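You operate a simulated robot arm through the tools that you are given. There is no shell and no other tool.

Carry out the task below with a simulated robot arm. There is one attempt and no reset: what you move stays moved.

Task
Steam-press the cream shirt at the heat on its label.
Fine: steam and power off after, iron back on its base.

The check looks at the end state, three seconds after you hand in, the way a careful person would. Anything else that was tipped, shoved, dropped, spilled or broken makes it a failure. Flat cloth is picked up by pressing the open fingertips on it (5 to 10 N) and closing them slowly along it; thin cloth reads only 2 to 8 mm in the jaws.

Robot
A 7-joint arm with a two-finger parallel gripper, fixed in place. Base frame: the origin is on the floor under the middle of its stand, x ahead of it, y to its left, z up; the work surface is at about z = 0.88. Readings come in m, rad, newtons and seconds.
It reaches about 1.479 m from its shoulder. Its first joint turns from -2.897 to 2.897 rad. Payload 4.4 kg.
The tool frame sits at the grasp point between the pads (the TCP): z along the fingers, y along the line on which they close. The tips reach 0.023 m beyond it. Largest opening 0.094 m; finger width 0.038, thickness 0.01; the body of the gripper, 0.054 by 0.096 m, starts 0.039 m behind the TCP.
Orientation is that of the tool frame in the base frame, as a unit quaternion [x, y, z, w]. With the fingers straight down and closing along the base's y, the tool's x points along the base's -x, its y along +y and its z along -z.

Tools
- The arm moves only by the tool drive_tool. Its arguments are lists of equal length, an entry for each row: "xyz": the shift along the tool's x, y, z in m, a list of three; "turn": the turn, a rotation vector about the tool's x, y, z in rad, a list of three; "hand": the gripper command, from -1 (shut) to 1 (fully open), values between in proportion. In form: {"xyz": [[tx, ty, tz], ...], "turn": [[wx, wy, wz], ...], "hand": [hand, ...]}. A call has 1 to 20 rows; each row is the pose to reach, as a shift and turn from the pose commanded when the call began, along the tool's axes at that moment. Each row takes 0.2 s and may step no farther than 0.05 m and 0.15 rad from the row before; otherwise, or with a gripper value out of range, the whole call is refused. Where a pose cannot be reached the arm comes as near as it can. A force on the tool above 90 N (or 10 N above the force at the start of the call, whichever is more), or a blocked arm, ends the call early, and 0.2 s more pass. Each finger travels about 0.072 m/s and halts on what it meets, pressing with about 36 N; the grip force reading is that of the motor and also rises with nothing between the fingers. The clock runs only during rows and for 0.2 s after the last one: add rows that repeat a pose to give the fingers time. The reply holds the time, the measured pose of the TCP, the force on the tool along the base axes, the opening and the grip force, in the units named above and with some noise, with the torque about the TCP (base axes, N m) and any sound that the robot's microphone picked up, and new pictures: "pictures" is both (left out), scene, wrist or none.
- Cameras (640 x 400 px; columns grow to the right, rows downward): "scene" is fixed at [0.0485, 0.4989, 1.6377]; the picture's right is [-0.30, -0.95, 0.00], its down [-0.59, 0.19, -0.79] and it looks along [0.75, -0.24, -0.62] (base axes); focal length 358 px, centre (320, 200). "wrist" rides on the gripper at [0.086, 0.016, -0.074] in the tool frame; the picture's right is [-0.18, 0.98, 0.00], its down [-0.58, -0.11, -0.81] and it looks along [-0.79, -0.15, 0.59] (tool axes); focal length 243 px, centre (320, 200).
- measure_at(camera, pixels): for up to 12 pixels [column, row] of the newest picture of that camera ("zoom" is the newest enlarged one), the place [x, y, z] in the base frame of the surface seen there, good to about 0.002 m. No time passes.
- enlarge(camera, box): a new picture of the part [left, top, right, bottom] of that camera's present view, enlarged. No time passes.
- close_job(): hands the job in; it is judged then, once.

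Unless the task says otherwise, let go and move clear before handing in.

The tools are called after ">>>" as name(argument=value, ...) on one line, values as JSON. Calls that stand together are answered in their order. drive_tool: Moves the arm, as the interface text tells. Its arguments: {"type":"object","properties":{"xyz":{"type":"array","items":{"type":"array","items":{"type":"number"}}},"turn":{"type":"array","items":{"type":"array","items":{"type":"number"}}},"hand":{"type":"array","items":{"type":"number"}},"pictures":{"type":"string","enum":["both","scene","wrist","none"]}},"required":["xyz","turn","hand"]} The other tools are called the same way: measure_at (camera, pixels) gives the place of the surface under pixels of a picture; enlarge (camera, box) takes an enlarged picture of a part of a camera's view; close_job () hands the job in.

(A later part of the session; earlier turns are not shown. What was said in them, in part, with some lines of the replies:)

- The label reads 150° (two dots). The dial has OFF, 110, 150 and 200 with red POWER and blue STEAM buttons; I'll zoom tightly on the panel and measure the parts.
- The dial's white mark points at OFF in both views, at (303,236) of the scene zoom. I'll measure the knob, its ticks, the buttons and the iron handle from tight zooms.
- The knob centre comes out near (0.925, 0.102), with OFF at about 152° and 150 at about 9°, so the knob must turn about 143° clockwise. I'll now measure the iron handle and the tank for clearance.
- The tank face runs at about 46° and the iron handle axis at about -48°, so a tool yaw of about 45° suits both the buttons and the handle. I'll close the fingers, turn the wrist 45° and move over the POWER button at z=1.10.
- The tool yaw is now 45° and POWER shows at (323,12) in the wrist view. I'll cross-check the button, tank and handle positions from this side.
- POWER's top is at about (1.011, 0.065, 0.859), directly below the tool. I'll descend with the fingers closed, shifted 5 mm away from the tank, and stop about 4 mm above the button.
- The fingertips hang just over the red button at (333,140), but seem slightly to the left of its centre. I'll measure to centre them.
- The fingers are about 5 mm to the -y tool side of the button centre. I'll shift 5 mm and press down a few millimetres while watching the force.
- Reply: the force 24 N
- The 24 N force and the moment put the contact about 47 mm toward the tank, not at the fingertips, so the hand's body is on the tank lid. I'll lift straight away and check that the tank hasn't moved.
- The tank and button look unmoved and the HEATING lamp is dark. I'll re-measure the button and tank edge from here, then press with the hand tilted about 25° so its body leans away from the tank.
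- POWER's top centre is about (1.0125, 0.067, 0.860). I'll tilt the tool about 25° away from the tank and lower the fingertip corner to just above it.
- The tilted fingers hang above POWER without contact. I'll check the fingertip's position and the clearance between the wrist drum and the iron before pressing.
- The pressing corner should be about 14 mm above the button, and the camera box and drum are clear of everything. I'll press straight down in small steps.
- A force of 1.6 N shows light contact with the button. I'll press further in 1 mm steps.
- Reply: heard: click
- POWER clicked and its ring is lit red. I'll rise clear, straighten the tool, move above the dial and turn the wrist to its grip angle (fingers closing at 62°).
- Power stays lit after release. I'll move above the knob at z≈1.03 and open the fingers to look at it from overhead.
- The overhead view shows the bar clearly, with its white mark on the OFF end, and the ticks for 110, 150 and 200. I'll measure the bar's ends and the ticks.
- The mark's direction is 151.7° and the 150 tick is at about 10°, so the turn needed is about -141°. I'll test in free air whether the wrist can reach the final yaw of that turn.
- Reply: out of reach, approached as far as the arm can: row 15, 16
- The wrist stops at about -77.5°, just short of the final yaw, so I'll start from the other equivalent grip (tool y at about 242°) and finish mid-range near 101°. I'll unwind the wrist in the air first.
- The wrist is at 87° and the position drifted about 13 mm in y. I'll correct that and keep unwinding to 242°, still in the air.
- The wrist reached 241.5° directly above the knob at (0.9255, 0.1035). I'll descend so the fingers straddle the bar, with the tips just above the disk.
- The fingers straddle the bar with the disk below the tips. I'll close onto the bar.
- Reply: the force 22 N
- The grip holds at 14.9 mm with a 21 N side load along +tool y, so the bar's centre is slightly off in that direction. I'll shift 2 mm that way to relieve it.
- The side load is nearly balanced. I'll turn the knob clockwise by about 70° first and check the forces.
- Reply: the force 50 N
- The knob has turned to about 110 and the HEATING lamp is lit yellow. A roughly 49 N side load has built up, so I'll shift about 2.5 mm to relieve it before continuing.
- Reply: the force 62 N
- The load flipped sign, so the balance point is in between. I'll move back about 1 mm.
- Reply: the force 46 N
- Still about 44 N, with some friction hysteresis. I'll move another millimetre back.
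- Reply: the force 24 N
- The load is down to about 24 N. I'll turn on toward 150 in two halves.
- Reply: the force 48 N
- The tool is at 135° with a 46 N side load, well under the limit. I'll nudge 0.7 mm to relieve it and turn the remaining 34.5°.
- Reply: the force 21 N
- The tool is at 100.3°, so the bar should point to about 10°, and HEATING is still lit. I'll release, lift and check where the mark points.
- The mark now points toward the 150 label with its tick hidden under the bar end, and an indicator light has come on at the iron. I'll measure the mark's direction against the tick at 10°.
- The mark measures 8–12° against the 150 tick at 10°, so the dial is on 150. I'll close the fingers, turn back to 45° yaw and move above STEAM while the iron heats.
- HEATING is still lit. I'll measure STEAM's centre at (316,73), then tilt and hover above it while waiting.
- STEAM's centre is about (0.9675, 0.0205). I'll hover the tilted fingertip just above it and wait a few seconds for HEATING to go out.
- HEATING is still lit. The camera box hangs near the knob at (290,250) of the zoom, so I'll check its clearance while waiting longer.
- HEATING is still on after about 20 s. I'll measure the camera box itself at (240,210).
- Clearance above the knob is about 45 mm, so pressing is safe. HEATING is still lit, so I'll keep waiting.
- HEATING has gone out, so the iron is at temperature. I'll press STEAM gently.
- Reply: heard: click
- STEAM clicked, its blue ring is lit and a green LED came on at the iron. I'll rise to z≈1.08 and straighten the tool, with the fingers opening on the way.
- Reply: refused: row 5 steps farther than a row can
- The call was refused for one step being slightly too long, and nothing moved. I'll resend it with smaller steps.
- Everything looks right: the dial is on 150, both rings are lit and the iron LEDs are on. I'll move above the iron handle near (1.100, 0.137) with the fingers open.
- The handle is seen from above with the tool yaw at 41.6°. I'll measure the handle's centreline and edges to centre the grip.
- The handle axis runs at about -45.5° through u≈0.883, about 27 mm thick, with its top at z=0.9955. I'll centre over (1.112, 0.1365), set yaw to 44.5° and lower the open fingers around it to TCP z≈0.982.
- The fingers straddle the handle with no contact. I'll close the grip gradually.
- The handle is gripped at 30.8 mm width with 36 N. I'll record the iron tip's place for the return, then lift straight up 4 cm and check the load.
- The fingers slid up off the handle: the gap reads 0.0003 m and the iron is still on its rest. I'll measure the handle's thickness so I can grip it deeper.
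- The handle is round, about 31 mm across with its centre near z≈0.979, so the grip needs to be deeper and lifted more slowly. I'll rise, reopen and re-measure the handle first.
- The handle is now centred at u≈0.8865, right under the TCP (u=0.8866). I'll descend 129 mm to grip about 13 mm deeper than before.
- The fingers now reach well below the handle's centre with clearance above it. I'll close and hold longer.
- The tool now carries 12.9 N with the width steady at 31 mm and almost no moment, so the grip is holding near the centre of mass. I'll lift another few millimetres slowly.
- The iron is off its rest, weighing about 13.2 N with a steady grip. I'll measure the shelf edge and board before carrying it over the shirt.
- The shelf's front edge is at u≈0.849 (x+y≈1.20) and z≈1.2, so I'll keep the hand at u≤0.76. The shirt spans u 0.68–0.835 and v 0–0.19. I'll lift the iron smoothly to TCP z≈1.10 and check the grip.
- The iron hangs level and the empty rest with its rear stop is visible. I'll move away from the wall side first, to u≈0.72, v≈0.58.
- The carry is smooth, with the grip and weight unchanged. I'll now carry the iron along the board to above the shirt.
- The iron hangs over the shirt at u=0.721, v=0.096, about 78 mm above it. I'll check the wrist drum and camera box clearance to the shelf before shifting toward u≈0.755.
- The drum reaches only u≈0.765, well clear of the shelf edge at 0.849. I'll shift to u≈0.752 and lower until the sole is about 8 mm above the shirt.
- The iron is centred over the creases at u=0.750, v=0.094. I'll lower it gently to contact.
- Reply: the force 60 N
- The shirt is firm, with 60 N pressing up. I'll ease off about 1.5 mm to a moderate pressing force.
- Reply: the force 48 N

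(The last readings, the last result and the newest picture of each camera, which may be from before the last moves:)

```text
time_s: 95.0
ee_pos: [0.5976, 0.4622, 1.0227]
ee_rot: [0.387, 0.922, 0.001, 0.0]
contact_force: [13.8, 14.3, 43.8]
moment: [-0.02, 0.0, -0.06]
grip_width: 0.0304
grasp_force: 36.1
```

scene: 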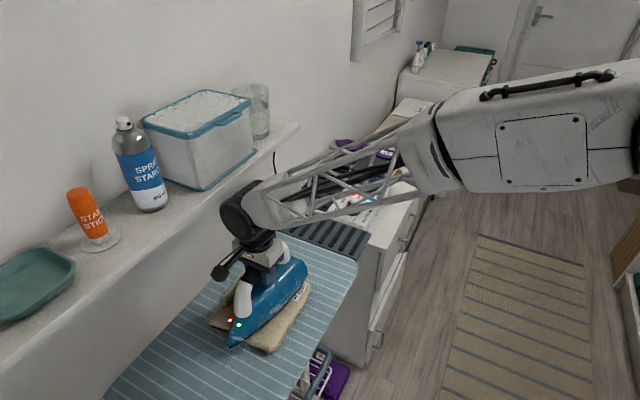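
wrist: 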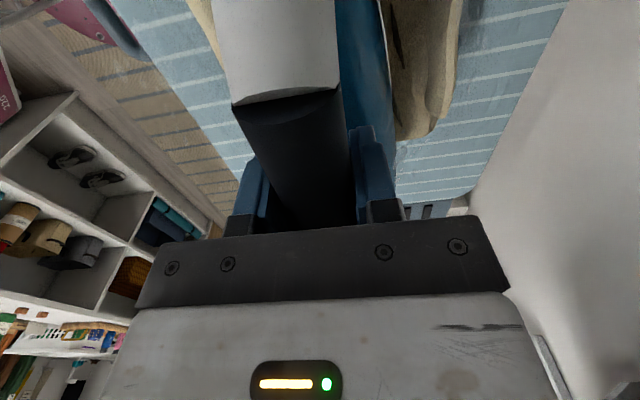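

Still 44 N. I'll ease off further.

>>> drive_tool(xyz=[[0, 0, -0.001], [0, 0, -0.002]], turn=[[0, 0, 0], [0, 0, 0]], hand=[-1, -1], pictures="none")

```text
time_s: 95.6
ee_pos: [0.5977, 0.4628, 1.0222]
ee_rot: [0.387, 0.922, -0.001, -0.001]
contact_force: [8.1, 11.6, 18.6]
moment: [0.0, -0.07, 0.02]
grip_width: 0.0308
grasp_force: 35.8
```

A moderate 19 N net press (about 31 N with the iron's weight). I'll hold about 2 s, then lift 3 cm and look at the creases.

>>> drive_tool(xyz=[[0, 0, 0], [0, 0, 0], [0, 0, 0], [0, 0, 0], [0, 0, 0], [0, 0, 0], [0, 0, 0], [0, 0, 0]], turn=[[0, 0, 0], [0, 0, 0], [0, 0, 0], [0, 0, 0], [0, 0, 0], [0, 0, 0], [0, 0, 0], [0, 0, 0]], hand=[-1, -1, -1, -1, -1, -1, -1, -1], pictures="none")

>>> drive_tool(xyz=[[0, 0, -0.005], [0, 0, -0.015], [0, 0, -0.03], [0, 0, -0.03]], turn=[[0, 0, 0], [0, 0, 0], [0, 0, 0], [0, 0, 0]], hand=[-1, -1, -1, -1])

>>> enlarge(camera="scene", box=[180, 220, 340, 370])

>>> enlarge(camera="wrist", box=[340, 0, 540, 200])

```text
time_s: 97.4
ee_pos: [0.5977, 0.4627, 1.0225]
ee_rot: [0.386, 0.922, 0.0, 0.0]
contact_force: [0.1, -0.9, -11.8]
moment: [0.05, 0.03, 0.01]
grip_width: 0.0307
grasp_force: 35.9
```

```text
time_s: 98.4
ee_pos: [0.5995, 0.4638, 1.0521]
ee_rot: [0.386, 0.922, -0.001, 0.0]
contact_force: [-1.0, 0.0, -13.8]
moment: [0.03, 0.04, 0.02]
grip_width: 0.0307
grasp_force: 36.3
```

scene: 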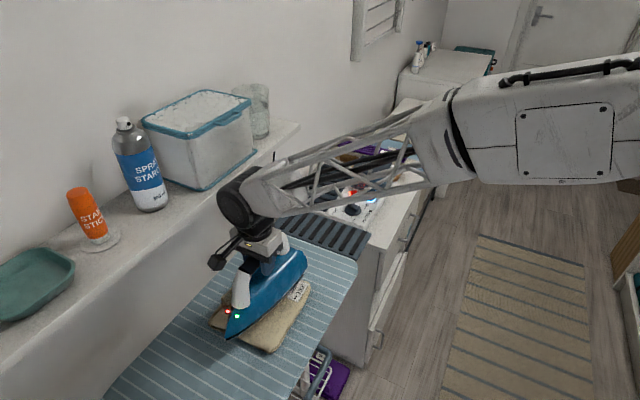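
wrist: 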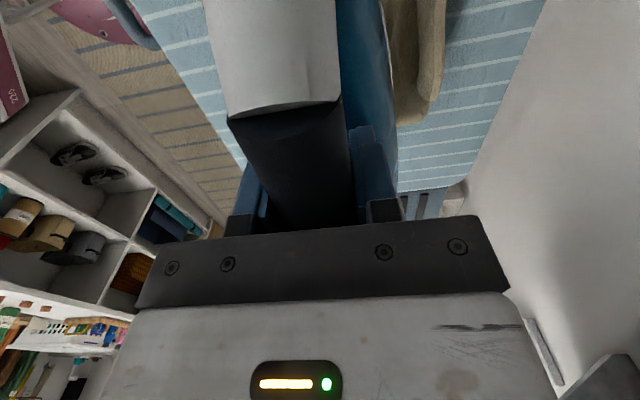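

```text
2.67 times, centred on (260, 295) of scene
```

zoom: 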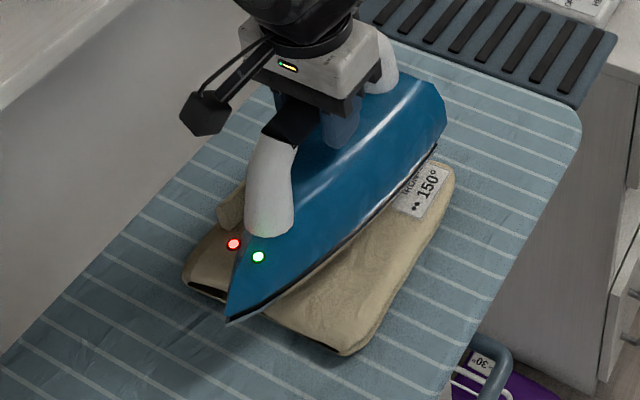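

```text
2.00 times, centred on (440, 100) of wrist
```

zoom: 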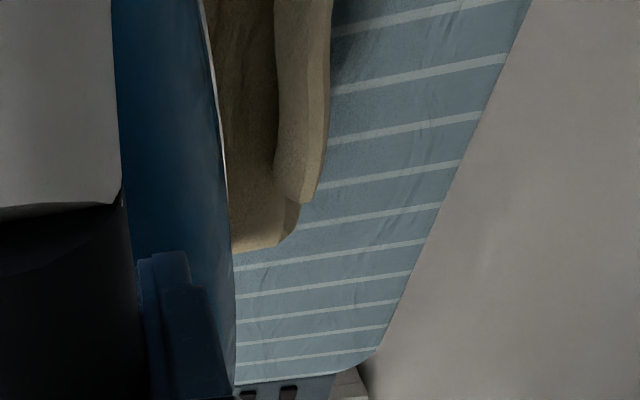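

After pressing, no crease shows at the shirt's edge in the wrist view. I'll lift and swing the iron aside (-u) to inspect the whole shirt.

>>> drive_tool(xyz=[[0, -0.005, -0.01], [0, -0.02, -0.02], [0, -0.045, -0.03], [0, -0.075, -0.04], [0, -0.105, -0.045], [0, -0.13, -0.045], [0, -0.145, -0.045], [0, -0.15, -0.045]], turn=[[0, 0, 0], [0, 0, 0], [0, 0, 0], [0, 0, 0], [0, 0, 0], [0, 0, 0], [0, 0, 0], [0, 0, 0]], hand=[-1, -1, -1, -1, -1, -1, -1, -1])

>>> enlarge(camera="scene", box=[180, 220, 340, 370])

>>> enlarge(camera="wrist", box=[300, 0, 540, 180])

```text
time_s: 100.2
ee_pos: [0.4908, 0.3598, 1.0968]
ee_rot: [0.387, 0.922, 0.001, 0.001]
contact_force: [0.5, 0.2, -12.8]
moment: [0.03, 0.04, -0.02]
grip_width: 0.0305
grasp_force: 35.6
```

scene: 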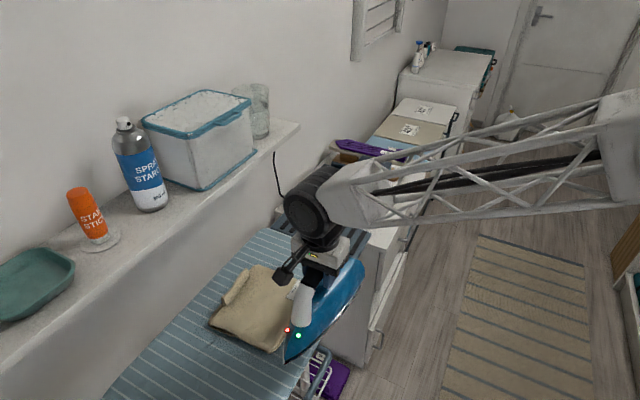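
wrist: 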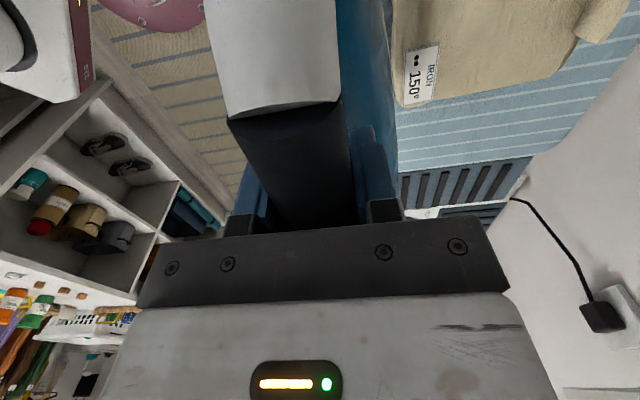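

```text
2.67 times, centred on (260, 295) of scene
```

zoom: 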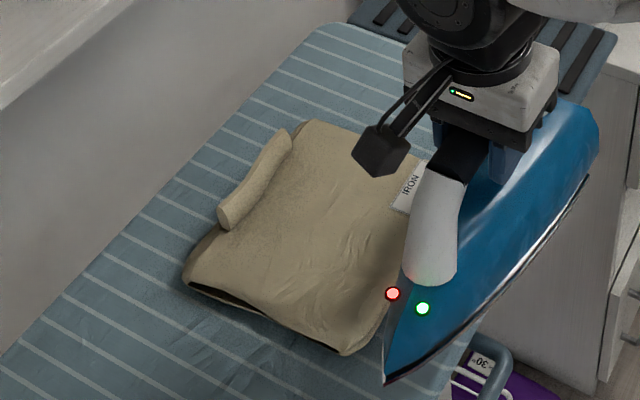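

```text
2.22 times, centred on (420, 90) of wrist
```

zoom: 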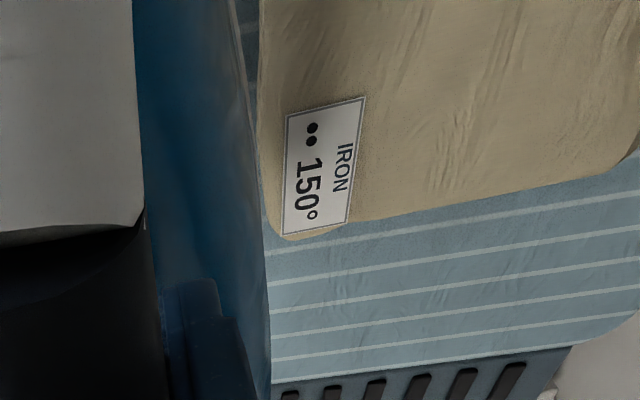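

All the dark crease marks on the shirt are gone in both views. I'll carry the iron back toward its station and check the whole shirt unobstructed on the way.

>>> drive_tool(xyz=[[-0.0073, 0.0018, -0.001], [-0.0219, 0.0055, -0.002], [-0.0486, 0.0123, -0.003], [-0.0802, 0.0203, -0.003], [-0.1142, 0.0289, -0.003], [-0.1482, 0.0375, -0.003], [-0.1823, 0.0462, -0.003], [-0.2163, 0.0548, -0.003], [-0.2503, 0.0634, -0.003], [-0.2843, 0.072, -0.003], [-0.3183, 0.0806, -0.003], [-0.3524, 0.0892, -0.003], [-0.3864, 0.0979, -0.003], [-0.418, 0.1059, -0.003], [-0.4447, 0.1126, -0.003], [-0.4666, 0.1182, -0.003], [-0.4787, 0.1213, -0.003], [-0.486, 0.1231, -0.003], [-0.486, 0.1231, -0.003]], turn=[[0, 0, 0], [0, 0, 0], [0, 0, 0], [0, 0, 0], [0, 0, 0], [0, 0, 0], [0, 0, 0], [0, 0, 0], [0, 0, 0], [0, 0, 0], [0, 0, 0], [0, 0, 0], [0, 0, 0], [0, 0, 0], [0, 0, 0], [0, 0, 0], [0, 0, 0], [0, 0, 0], [0, 0, 0]], hand=[-1, -1, -1, -1, -1, -1, -1, -1, -1, -1, -1, -1, -1, -1, -1, -1, -1, -1, -1])

>>> enlarge(camera="scene", box=[190, 240, 330, 365])

>>> enlarge(camera="scene", box=[280, 90, 420, 240])

```text
time_s: 104.2
ee_pos: [0.9203, 0.0981, 1.1]
ee_rot: [0.386, 0.922, -0.001, 0.0]
contact_force: [0.3, -0.1, -12.1]
moment: [0.03, 0.04, 0.02]
grip_width: 0.0305
grasp_force: 36.0
```

scene: 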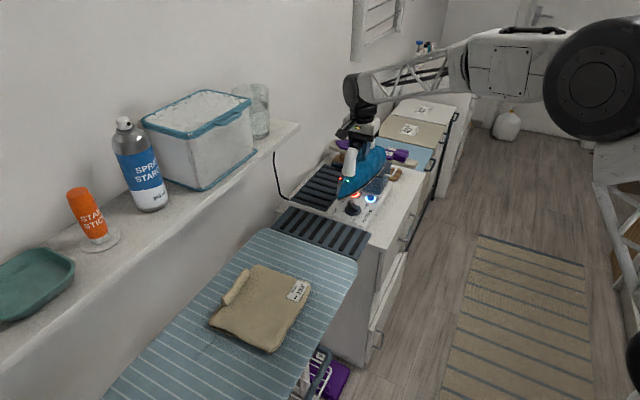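
wrist: 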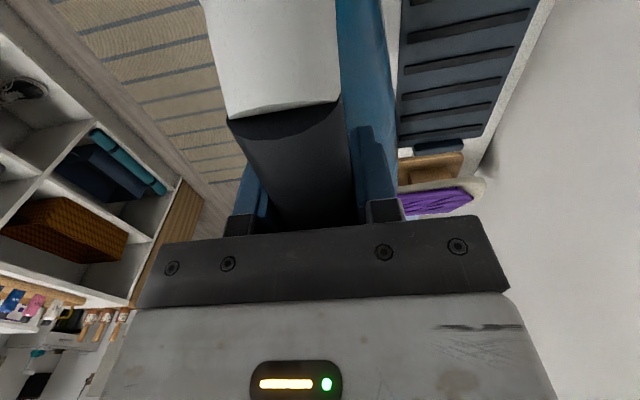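

```text
3.20 times, centred on (260, 302) of scene
```

zoom: 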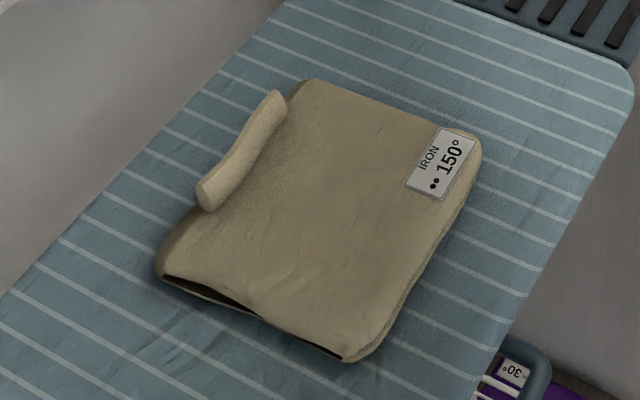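

```text
2.67 times, centred on (350, 165) of scene
```

zoom: 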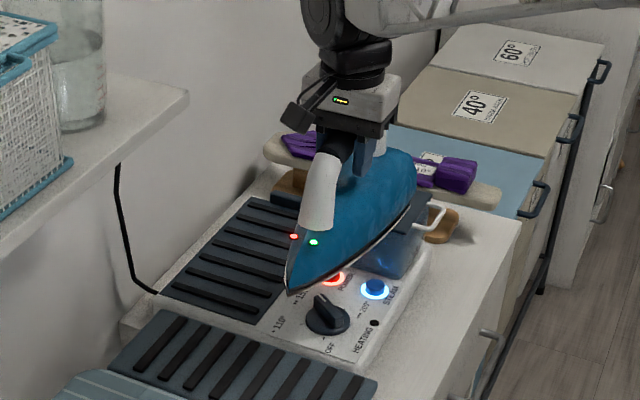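

The shirt is fully crease-free, unscorched and still in place. I'll check whether the handle slid in the grip during the press before setting the iron down.

>>> measure_at(camera="wrist", pixels=[[290, 118], [285, 100], [290, 160], [295, 200], [290, 140], [250, 60], [300, 60], [280, 20]])

>>> enlarge(camera="scene", box=[320, 120, 400, 210])

>>> measure_at(camera="zoom", pixels=[[148, 330], [160, 320], [300, 260], [350, 190], [180, 300], [420, 150], [215, 130], [250, 100], [390, 180], [330, 130], [280, 150]])

```text
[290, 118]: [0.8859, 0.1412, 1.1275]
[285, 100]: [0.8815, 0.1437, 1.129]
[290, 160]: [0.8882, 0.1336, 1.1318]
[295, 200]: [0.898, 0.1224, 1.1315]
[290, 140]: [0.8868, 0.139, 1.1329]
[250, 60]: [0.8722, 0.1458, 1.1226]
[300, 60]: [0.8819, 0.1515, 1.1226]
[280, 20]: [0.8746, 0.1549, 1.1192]
```

```text
4.44 times, centred on (360, 165) of scene
```

zoom: 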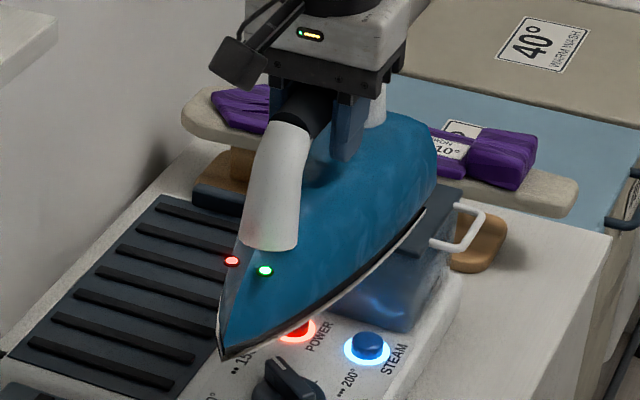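

```text
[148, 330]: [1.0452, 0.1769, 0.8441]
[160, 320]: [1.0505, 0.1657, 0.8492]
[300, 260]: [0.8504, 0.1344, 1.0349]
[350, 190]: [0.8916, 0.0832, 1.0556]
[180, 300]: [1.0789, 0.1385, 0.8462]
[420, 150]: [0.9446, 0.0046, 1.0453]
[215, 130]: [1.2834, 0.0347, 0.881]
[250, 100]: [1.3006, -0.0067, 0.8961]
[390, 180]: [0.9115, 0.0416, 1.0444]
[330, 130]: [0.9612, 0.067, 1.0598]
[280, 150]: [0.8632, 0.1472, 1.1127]
```

The handle sits about 7 mm higher in the grip than before, so the iron should touch down at TCP z≈0.964. I'll check that it's level from the sole's tip and tail.

>>> measure_at(camera="zoom", pixels=[[224, 352], [235, 346], [260, 335], [300, 308], [350, 275], [400, 235], [422, 213], [424, 208], [228, 345], [330, 292], [380, 253]])

```text
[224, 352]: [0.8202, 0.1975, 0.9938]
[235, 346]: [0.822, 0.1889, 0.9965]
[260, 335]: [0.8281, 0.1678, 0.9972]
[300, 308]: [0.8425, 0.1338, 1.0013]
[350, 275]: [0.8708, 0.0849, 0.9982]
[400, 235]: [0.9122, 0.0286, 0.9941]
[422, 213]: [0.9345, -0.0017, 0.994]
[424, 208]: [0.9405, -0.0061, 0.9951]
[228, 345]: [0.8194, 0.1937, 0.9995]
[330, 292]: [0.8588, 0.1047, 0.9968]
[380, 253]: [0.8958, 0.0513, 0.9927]
```

The sole is level at about z=0.994 at both ends. I'll carry the iron back above its rest along the same path.

>>> drive_tool(xyz=[[-0.0053, 0.0083, 0], [-0.016, 0.0249, 0], [-0.032, 0.0499, 0], [-0.048, 0.0748, 0], [-0.064, 0.0998, 0], [-0.08, 0.1247, 0], [-0.0939, 0.1463, 0], [-0.1024, 0.1596, 0], [-0.1067, 0.1663, 0], [-0.1067, 0.1663, 0], [-0.1067, 0.1663, 0]], turn=[[0, 0, 0], [0, 0, 0], [0, 0, 0], [0, 0, 0], [0, 0, 0], [0, 0, 0], [0, 0, 0], [0, 0, 0], [0, 0, 0], [0, 0, 0], [0, 0, 0]], hand=[-1, -1, -1, -1, -1, -1, -1, -1, -1, -1, -1])

>>> enlarge(camera="scene", box=[270, 90, 390, 210])

```text
time_s: 106.6
ee_pos: [1.1124, 0.1369, 1.1008]
ee_rot: [0.387, 0.922, 0.0, 0.0]
contact_force: [-0.1, 0.3, -13.0]
moment: [0.05, 0.04, -0.01]
grip_width: 0.0308
grasp_force: 36.0
```

scene: 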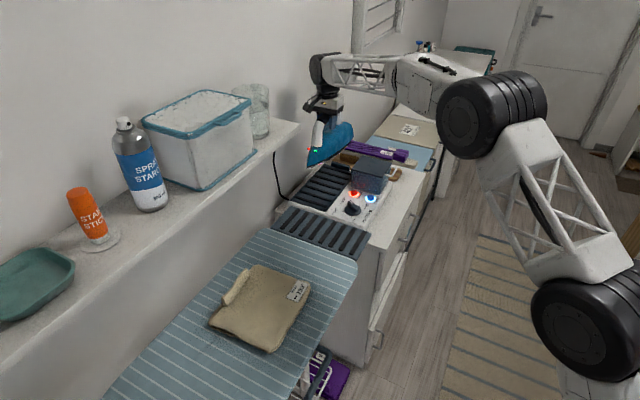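
wrist: 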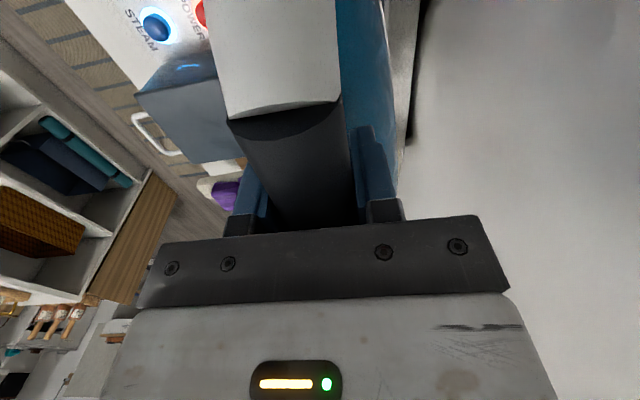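

```text
3.33 times, centred on (330, 150) of scene
```

zoom: 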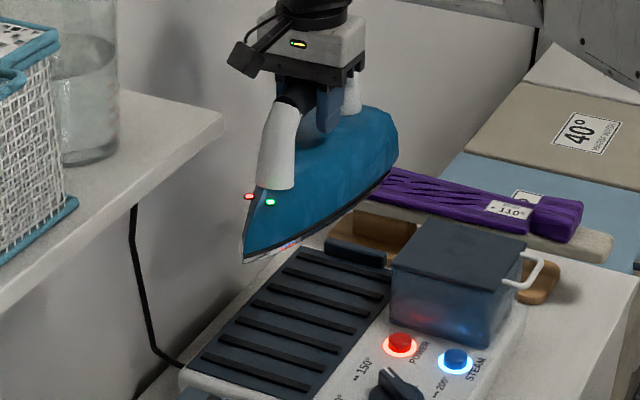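

The iron is back above its rest. I'll measure the mat, its ribs and the rear stop to confirm the landing spot.

>>> measure_at(camera="zoom", pixels=[[303, 250], [205, 355], [300, 395], [388, 290], [330, 245], [383, 262], [355, 248], [310, 275], [255, 335], [320, 330], [350, 285], [383, 245]])

>>> measure_at(camera="scene", pixels=[[309, 166], [320, 163], [340, 155], [352, 145], [312, 152], [319, 149]])

```text
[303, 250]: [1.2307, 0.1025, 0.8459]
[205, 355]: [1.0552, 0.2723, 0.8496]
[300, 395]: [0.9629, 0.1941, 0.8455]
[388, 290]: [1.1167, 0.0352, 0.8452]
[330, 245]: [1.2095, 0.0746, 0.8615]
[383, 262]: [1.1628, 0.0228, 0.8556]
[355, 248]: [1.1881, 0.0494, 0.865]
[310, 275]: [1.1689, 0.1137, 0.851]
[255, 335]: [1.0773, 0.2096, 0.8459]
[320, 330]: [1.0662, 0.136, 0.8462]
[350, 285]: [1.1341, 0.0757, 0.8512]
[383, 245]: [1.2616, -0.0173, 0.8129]
```

```text
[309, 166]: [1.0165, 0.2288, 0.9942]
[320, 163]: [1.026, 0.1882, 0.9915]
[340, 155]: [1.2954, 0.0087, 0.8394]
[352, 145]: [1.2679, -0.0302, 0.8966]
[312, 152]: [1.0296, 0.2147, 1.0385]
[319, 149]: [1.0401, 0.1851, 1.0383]
```

The mat spans u 0.816–0.941 and v 0.545–0.795, and the iron is lined up with its original place (u=0.883, tip at v≈0.548). I'll lower it to just above touchdown.

>>> drive_tool(xyz=[[0, 0, 0.01], [0, 0, 0.03], [0, 0, 0.055], [0, 0, 0.08], [0, 0, 0.1], [0, 0, 0.115], [0, 0, 0.125], [0, 0, 0.13], [0, 0, 0.13]], turn=[[0, 0, 0], [0, 0, 0], [0, 0, 0], [0, 0, 0], [0, 0, 0], [0, 0, 0], [0, 0, 0], [0, 0, 0], [0, 0, 0]], hand=[-1, -1, -1, -1, -1, -1, -1, -1, -1])

>>> enlarge(camera="scene", box=[280, 120, 380, 210])

```text
time_s: 108.6
ee_pos: [1.1132, 0.1386, 0.9716]
ee_rot: [0.387, 0.922, 0.0, 0.0]
contact_force: [0.3, 0.4, -13.2]
moment: [0.02, 0.02, 0.03]
grip_width: 0.0309
grasp_force: 36.4
```

scene: 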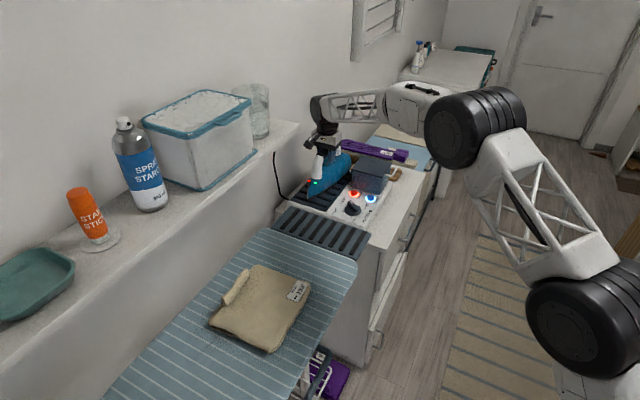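
wrist: 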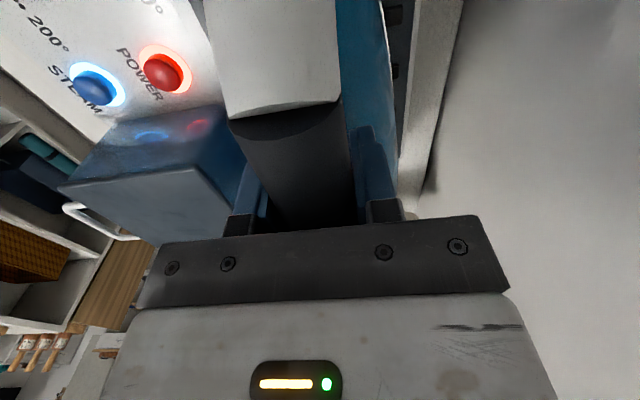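

```text
4.44 times, centred on (330, 165) of scene
```

zoom: 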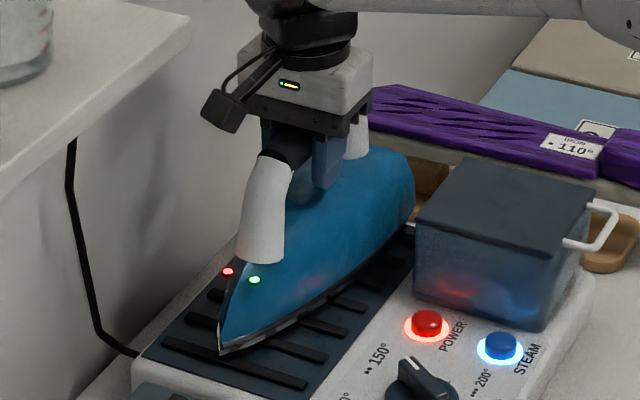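

The full weight is still on the grip, and the sole is a few millimetres above the mat. I'll lower in 1 mm steps until the weight transfers.

>>> drive_tool(xyz=[[0, 0, 0.002], [0, 0, 0.004], [0, 0, 0.005], [0, 0, 0.006]], turn=[[0, 0, 0], [0, 0, 0], [0, 0, 0], [0, 0, 0]], hand=[-1, -1, -1, -1], pictures="none")

```text
time_s: 109.6
ee_pos: [1.1127, 0.1395, 0.9629]
ee_rot: [0.387, 0.922, 0.0, -0.001]
contact_force: [0.1, 0.1, -12.9]
moment: [0.05, 0.05, 0.02]
grip_width: 0.0306
grasp_force: 36.1
```

>>> drive_tool(xyz=[[0, 0, 0.001], [0, 0, 0.002]], turn=[[0, 0, 0], [0, 0, 0]], hand=[-1, -1], pictures="none")

```text
time_s: 110.2
ee_pos: [1.1124, 0.1393, 0.9631]
ee_rot: [0.387, 0.922, 0.001, 0.001]
contact_force: [-1.5, 3.3, 1.9]
moment: [-0.67, 0.33, -0.17]
grip_width: 0.0308
grasp_force: 36.1
```

The weight has transferred to the rest (force +1.9 N). I'll open the fingers and confirm the iron stays put before rising.

>>> drive_tool(xyz=[[0, 0, 0], [0, 0, 0], [0, 0, 0], [0, 0, 0], [0, 0, 0], [0, 0, 0], [0, 0, 0], [0, 0, 0]], turn=[[0, 0, 0], [0, 0, 0], [0, 0, 0], [0, 0, 0], [0, 0, 0], [0, 0, 0], [0, 0, 0], [0, 0, 0]], hand=[-0.5, -0.3, 0, 0.3, 0.6, 1, 1, 1])

>>> enlarge(camera="scene", box=[280, 120, 380, 210])

```text
time_s: 112.0
ee_pos: [1.1119, 0.1389, 0.9623]
ee_rot: [0.387, 0.922, 0.0, 0.0]
contact_force: [0.0, -0.3, 0.4]
moment: [-0.01, -0.03, -0.01]
grip_width: 0.094
grasp_force: 0.1
```

scene: 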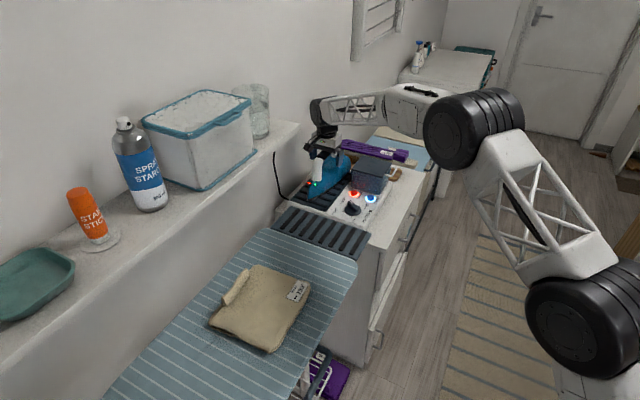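
wrist: 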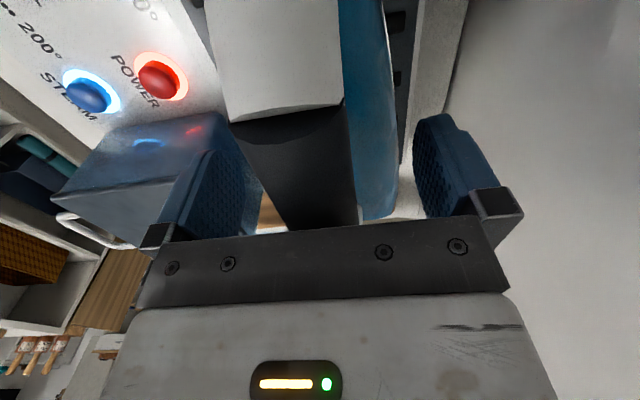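

```text
4.44 times, centred on (330, 165) of scene
```

zoom: 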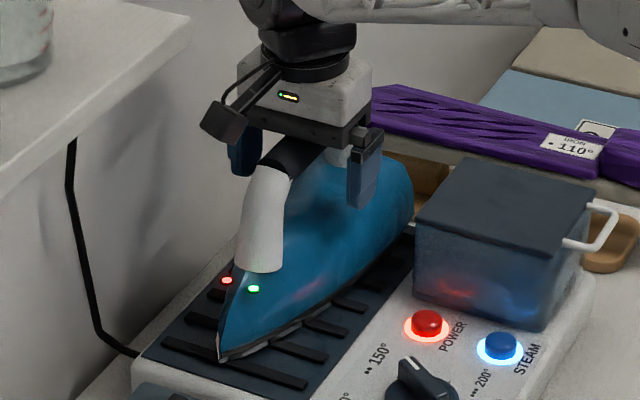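

The iron rests flat on its base and the fingers are free. I'll rise straight up, close the fingers and move over to STEAM.

>>> drive_tool(xyz=[[0, 0, -0.015], [0, 0, -0.045], [0, 0, -0.085], [0, 0, -0.12], [0, 0, -0.12], [0.002, -0.03, -0.12], [0.005, -0.07, -0.12], [0.0085, -0.11, -0.12], [0.0115, -0.15, -0.12], [0.0145, -0.1874, -0.12], [0.0145, -0.1874, -0.12]], turn=[[0, 0, 0], [0, 0, 0], [0, 0, 0], [0, 0, 0], [0, 0, 0], [0, 0, -0.01], [0, 0, -0.01], [0, 0, -0.01], [0, 0, -0.01], [0, 0, -0.01], [0, 0, -0.01]], hand=[1, 1, 1, 1, 0.5, 0, -0.5, -1, -1, -1, -1])

>>> enlarge(camera="scene", box=[280, 120, 400, 220])

```text
time_s: 114.4
ee_pos: [0.9678, 0.018, 1.081]
ee_rot: [0.381, 0.925, -0.001, -0.001]
contact_force: [-0.3, 0.0, 0.3]
moment: [-0.02, -0.03, 0.02]
grip_width: 0.0
grasp_force: 35.8
```

scene: 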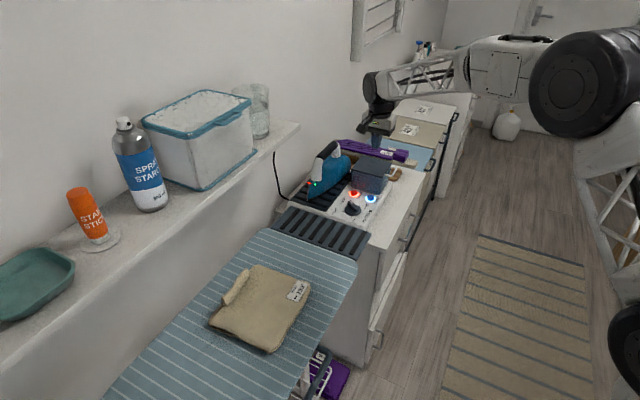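
wrist: 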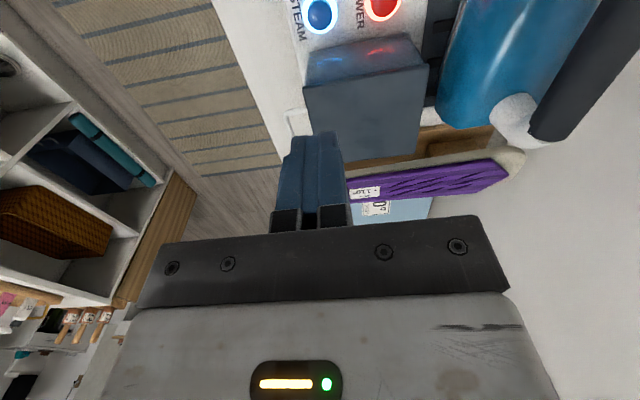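

```text
4.00 times, centred on (340, 170) of scene
```

zoom: 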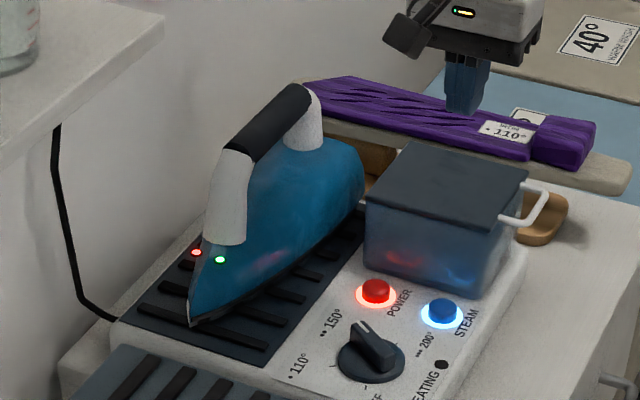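

The iron sits on its rest and both rings are still lit. I'll tilt the tool as before and lower to just above STEAM.

>>> drive_tool(xyz=[[0, 0, 0.02], [0, 0, 0.04], [0, 0, 0.06], [0, 0, 0.08], [0, 0, 0.115], [0, 0, 0.15], [0, 0, 0.172], [0, 0, 0.186], [0, 0, 0.186]], turn=[[0, -0.109, 0], [0, -0.218, 0], [0, -0.327, 0], [0, -0.436, 0], [0, -0.436, 0], [0, -0.436, 0], [0, -0.436, 0], [0, -0.436, 0], [0, -0.436, 0]], hand=[-1, -1, -1, -1, -1, -1, -1, -1, -1])

>>> enlarge(camera="wrist", box=[180, 60, 440, 240])

```text
time_s: 116.4
ee_pos: [0.9675, 0.0188, 0.8968]
ee_rot: [0.374, 0.902, -0.083, 0.2]
contact_force: [0.5, 0.3, 0.8]
moment: [-0.02, -0.02, 0.02]
grip_width: 0.0
grasp_force: 35.7
```

scene: 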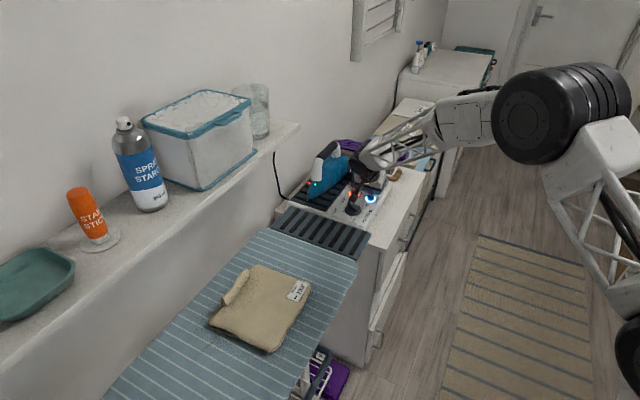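
wrist: 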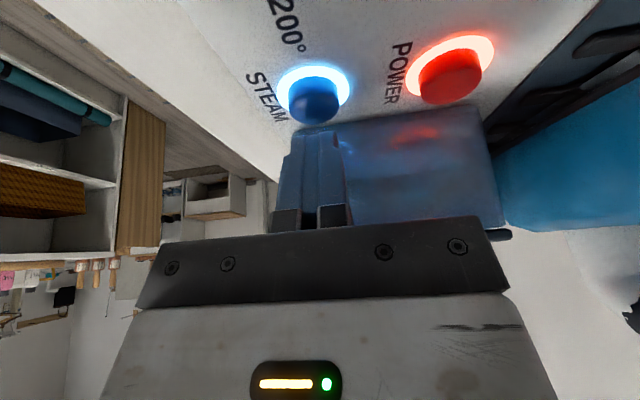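

```text
2.22 times, centred on (310, 150) of wrist
```

zoom: 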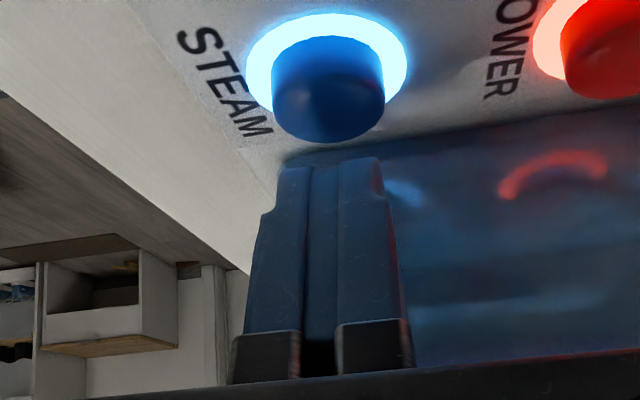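

The pose matches the earlier successful press. I'll press STEAM off.

>>> drive_tool(xyz=[[0.0025, 0, 0.0054], [0.0042, 0, 0.0091], [0.0051, 0, 0.0109], [0.0055, 0, 0.0118], [0.0059, 0, 0.0127], [0.0063, 0, 0.0136]], turn=[[0, 0, 0], [0, 0, 0], [0, 0, 0], [0, 0, 0], [0, 0, 0], [0, 0, 0]], hand=[-1, -1, -1, -1, -1, -1])

>>> enlarge(camera="scene", box=[310, 145, 410, 230])

```text
time_s: 117.8
ee_pos: [0.9686, 0.0171, 0.8817]
ee_rot: [0.373, 0.902, -0.083, 0.2]
contact_force: [-1.1, 0.6, 1.0]
moment: [0.01, 0.05, -0.01]
grip_width: 0.0
grasp_force: 36.1
heard: click
```

scene: 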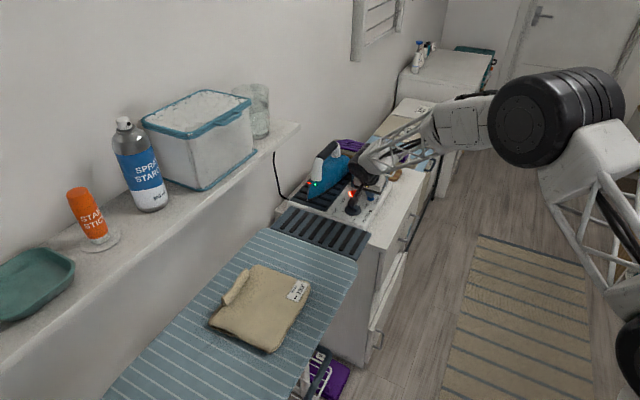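
wrist: 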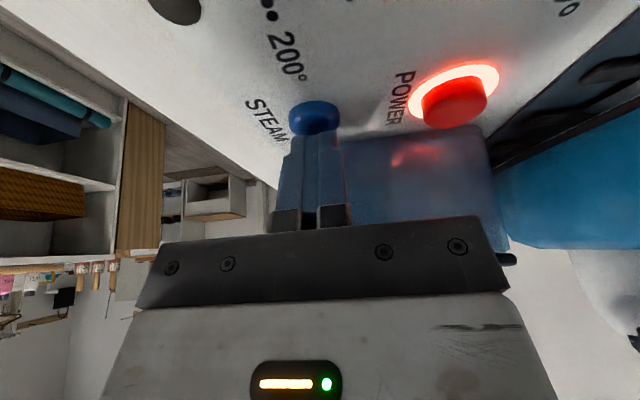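

```text
4.71 times, centred on (360, 188) of scene
```

zoom: 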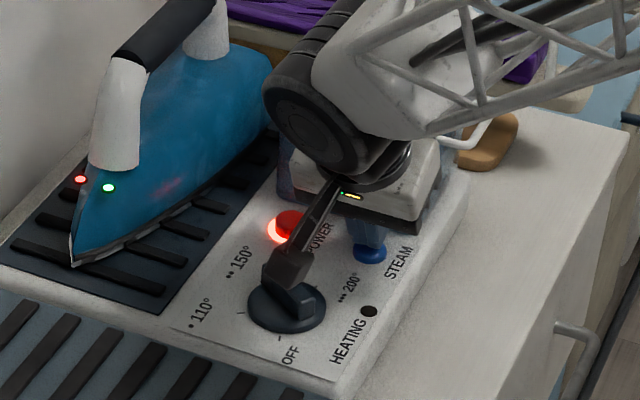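

STEAM's ring is off with a click. I'll lift, shift along to POWER at the same tilt and stop just above it.

>>> drive_tool(xyz=[[-0.0084, 0, -0.0181], [-0.0211, 0, -0.0453], [-0.0253, 0.03, -0.0544], [-0.0224, 0.0654, -0.0558], [-0.0098, 0.0654, -0.0286], [-0.003, 0.0654, -0.0141], [-0.003, 0.0654, -0.0141]], turn=[[0, 0, 0], [0, 0, 0], [0, 0, 0], [0, 0, 0], [0, 0, 0], [0, 0, 0], [0, 0, 0]], hand=[-1, -1, -1, -1, -1, -1, -1])

>>> enlarge(camera="wrist", box=[180, 60, 440, 240])

>>> enlarge(camera="scene", box=[310, 145, 410, 230])

```text
time_s: 119.4
ee_pos: [1.0127, 0.0649, 0.899]
ee_rot: [0.374, 0.902, -0.083, 0.199]
contact_force: [0.1, -0.3, -0.9]
moment: [-0.03, 0.02, -0.01]
grip_width: 0.0001
grasp_force: 36.5
```

scene: 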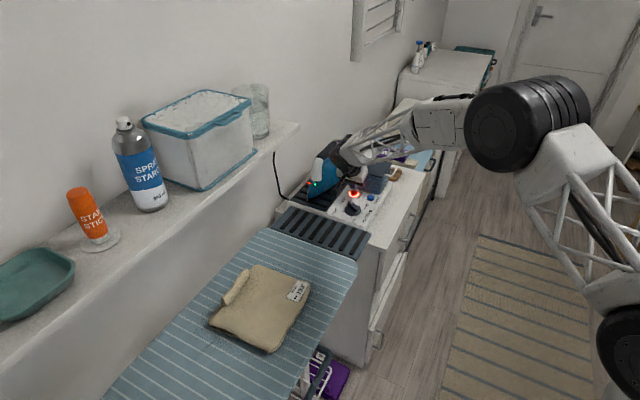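
wrist: 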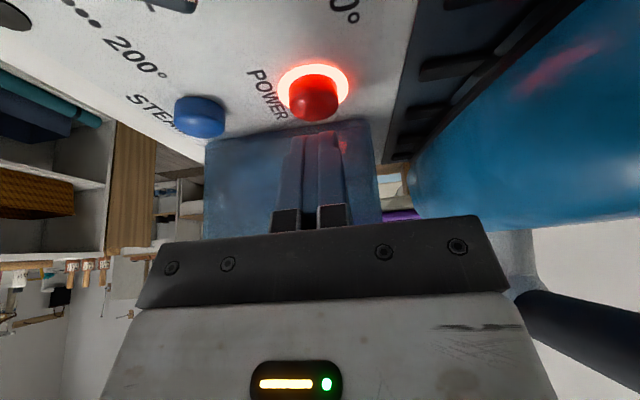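

```text
2.22 times, centred on (310, 150) of wrist
```

zoom: 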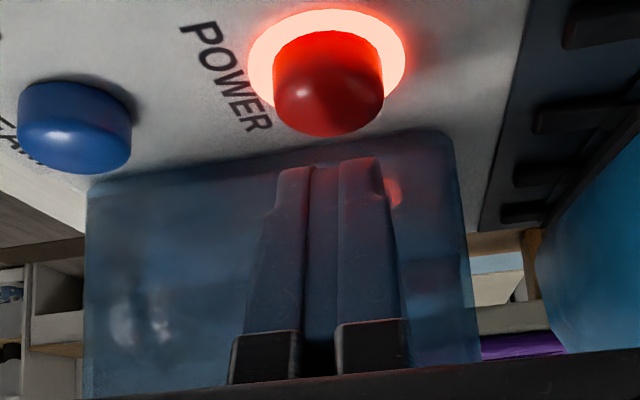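

```text
4.71 times, centred on (360, 188) of scene
```

zoom: 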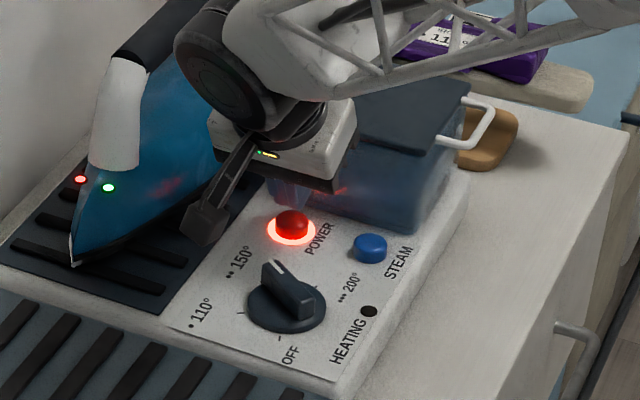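

The fingertip is poised over POWER just as before. I'll press it off.

>>> drive_tool(xyz=[[0.0034, 0, 0.0073], [0.0051, 0, 0.0109], [0.0059, 0, 0.0127], [0.0063, 0, 0.0136], [0.0068, 0, 0.0145], [0.0072, 0, 0.0154]], turn=[[0, 0, 0], [0, 0, 0], [0, 0, 0], [0, 0, 0], [0, 0, 0], [0, 0, 0]], hand=[-1, -1, -1, -1, -1, -1])

>>> enlarge(camera="scene", box=[310, 145, 410, 230])

```text
time_s: 120.8
ee_pos: [1.0124, 0.0661, 0.8798]
ee_rot: [0.374, 0.902, -0.082, 0.201]
contact_force: [-8.5, -2.7, 18.0]
moment: [0.0, 0.26, -0.01]
grip_width: 0.0
grasp_force: 35.7
heard: click
```

scene: 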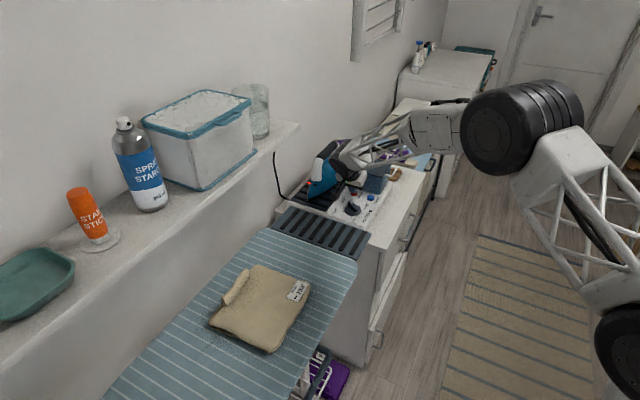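
wrist: 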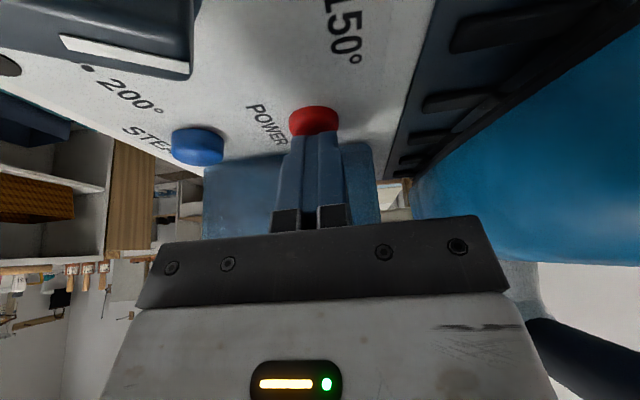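

```text
4.71 times, centred on (360, 188) of scene
```

zoom: 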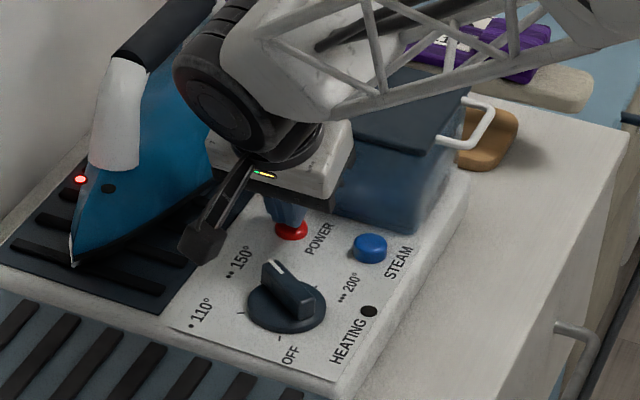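

POWER clicked off: its ring and the iron's green LED are dark, with only a red residual-heat LED left. I'll lift clear and straighten the tool.

>>> drive_tool(xyz=[[-0.0085, 0, -0.0181], [-0.025, 0, -0.054], [-0.042, 0, -0.09], [-0.059, 0, -0.127], [-0.0761, 0, -0.1632], [-0.0845, 0, -0.1813], [-0.0845, 0, -0.1813], [-0.0845, 0, -0.1813], [-0.0845, 0, -0.1813], [-0.0845, 0, -0.1813]], turn=[[0, 0, 0], [0, 0, 0], [0, 0, 0], [0, 0, 0], [0, 0, 0], [0, 0.109, 0], [0, 0.218, 0], [0, 0.327, 0], [0, 0.436, 0], [0, 0.436, 0]], hand=[-1, -1, -1, -1, -1, -1, -1, -1, -1, -1])

>>> enlarge(camera="scene", box=[270, 120, 410, 240])

>>> enlarge(camera="scene", box=[325, 175, 385, 230])

```text
time_s: 123.0
ee_pos: [1.0128, 0.0659, 1.0783]
ee_rot: [0.381, 0.924, 0.0, 0.001]
contact_force: [-0.1, 0.5, 0.2]
moment: [0.0, -0.01, 0.01]
grip_width: 0.0001
grasp_force: 36.9
```

scene: 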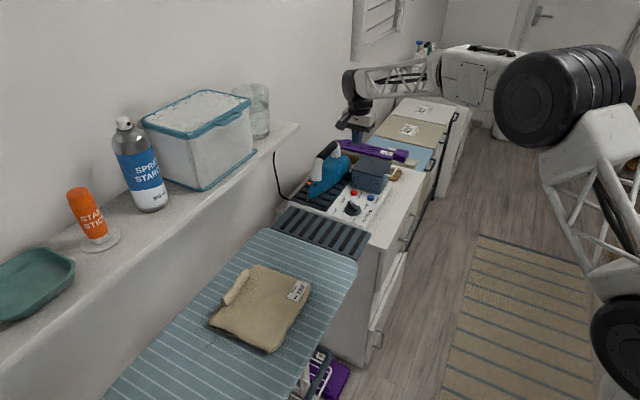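
wrist: 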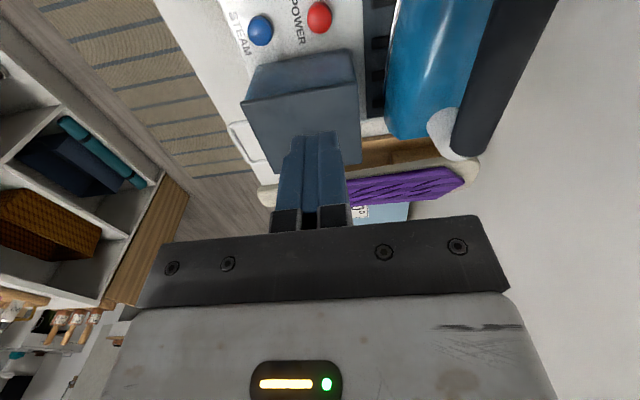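

```text
3.33 times, centred on (340, 180) of scene
```

zoom: 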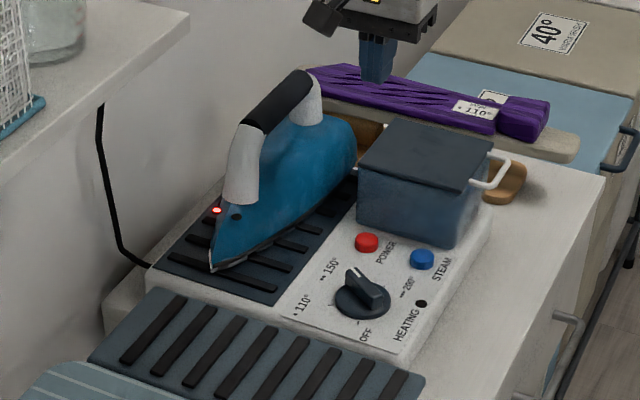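

```text
7.27 times, centred on (355, 202) of scene
```

zoom: 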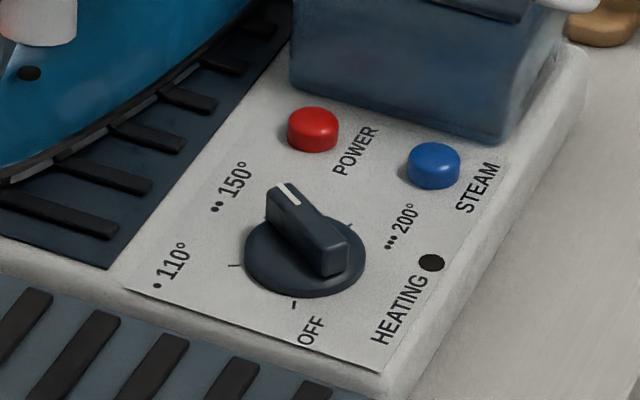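

POWER and STEAM are both dark, the iron is on its rest and the shirt is smooth. I'll retreat up and away, then take a final look.

>>> drive_tool(xyz=[[0, -0.01, -0.03], [0.01, -0.02, -0.065], [0.03, -0.02, -0.1], [0.06, -0.02, -0.13], [0.095, -0.02, -0.15], [0.13, -0.02, -0.165], [0.16, -0.02, -0.17], [0.18, -0.02, -0.17], [0.18, -0.02, -0.17]], turn=[[0, 0, 0], [0, 0, 0], [0, 0, 0], [0, 0, 0], [0, 0, 0], [0, 0, 0], [0, 0, 0], [0, 0, 0], [0, 0, 0]], hand=[-1, -1, -1, -0.5, 0, 0, 0, 0, 0])

>>> enlarge(camera="scene", box=[190, 130, 430, 370])

>>> enlarge(camera="wrist", box=[150, 0, 500, 220])

```text
time_s: 125.0
ee_pos: [0.8718, 0.1782, 1.2484]
ee_rot: [0.382, 0.924, 0.0, 0.0]
contact_force: [0.1, -0.4, -0.5]
moment: [-0.02, 0.01, 0.03]
grip_width: 0.047
grasp_force: 0.0
```

scene: 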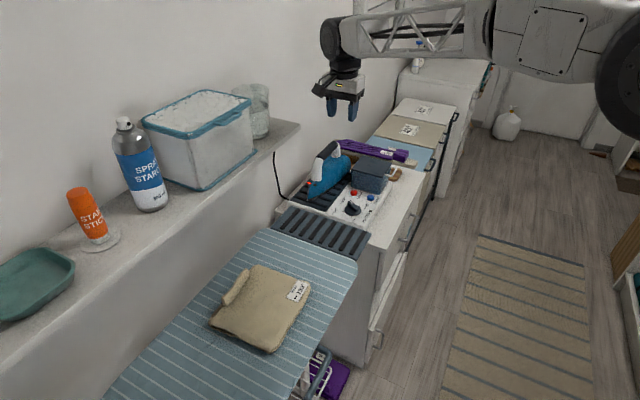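
wrist: 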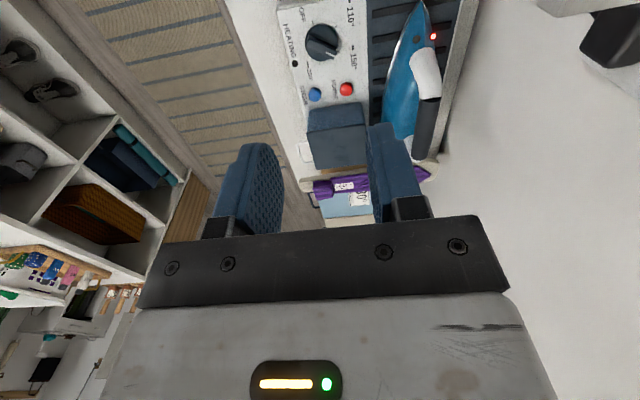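

```text
1.67 times, centred on (310, 250) of scene
```

zoom: 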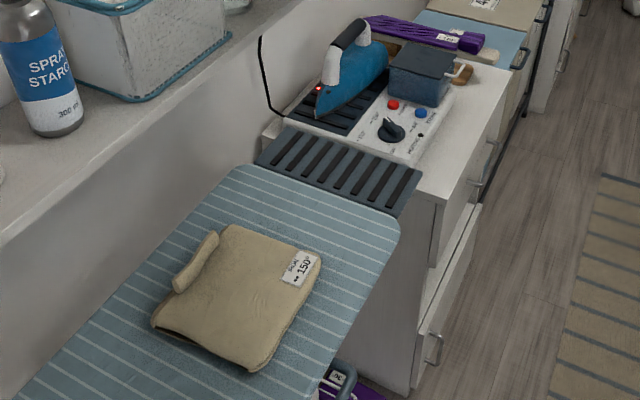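

```text
1.82 times, centred on (325, 110) of wrist
```

zoom: 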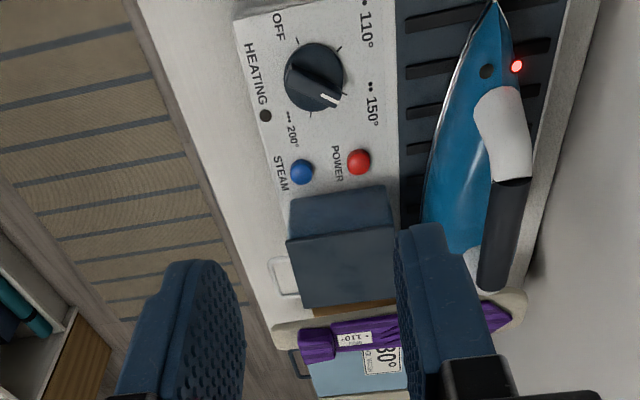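

The final views show the shirt smooth and in place, the iron aligned on its rest, POWER, STEAM and HEATING dark, and nothing else disturbed. I left the dial at 150 since only steam and power had to go off, so I'm handing in.

>>> close_job()

```text
The job is handed in.
```

I steam-pressed the cream shirt at 150°, the heat on its label, and handed the job in; no result has come back yet. All the crease marks are gone, with no scorching visible, and the shirt hasn't moved.

- **Switched off:** The STEAM and POWER lights are both out, and the HEATING lamp is dark. I left the dial at 150, since you only asked for steam and power off. A red light on the iron is still lit; I take it to be residual heat.
- **Iron:** It is back on its base in its original spot, and the arm is clear.
- **Contact and slips:** The gripper touched the water tank lid once, at about 24 N, and the tank did not appear to move. My first grip slipped off the iron's handle while the iron was still on its rest. During the press the handle slid about 7 mm in the grip. Nothing was dropped, spilled or knocked over.
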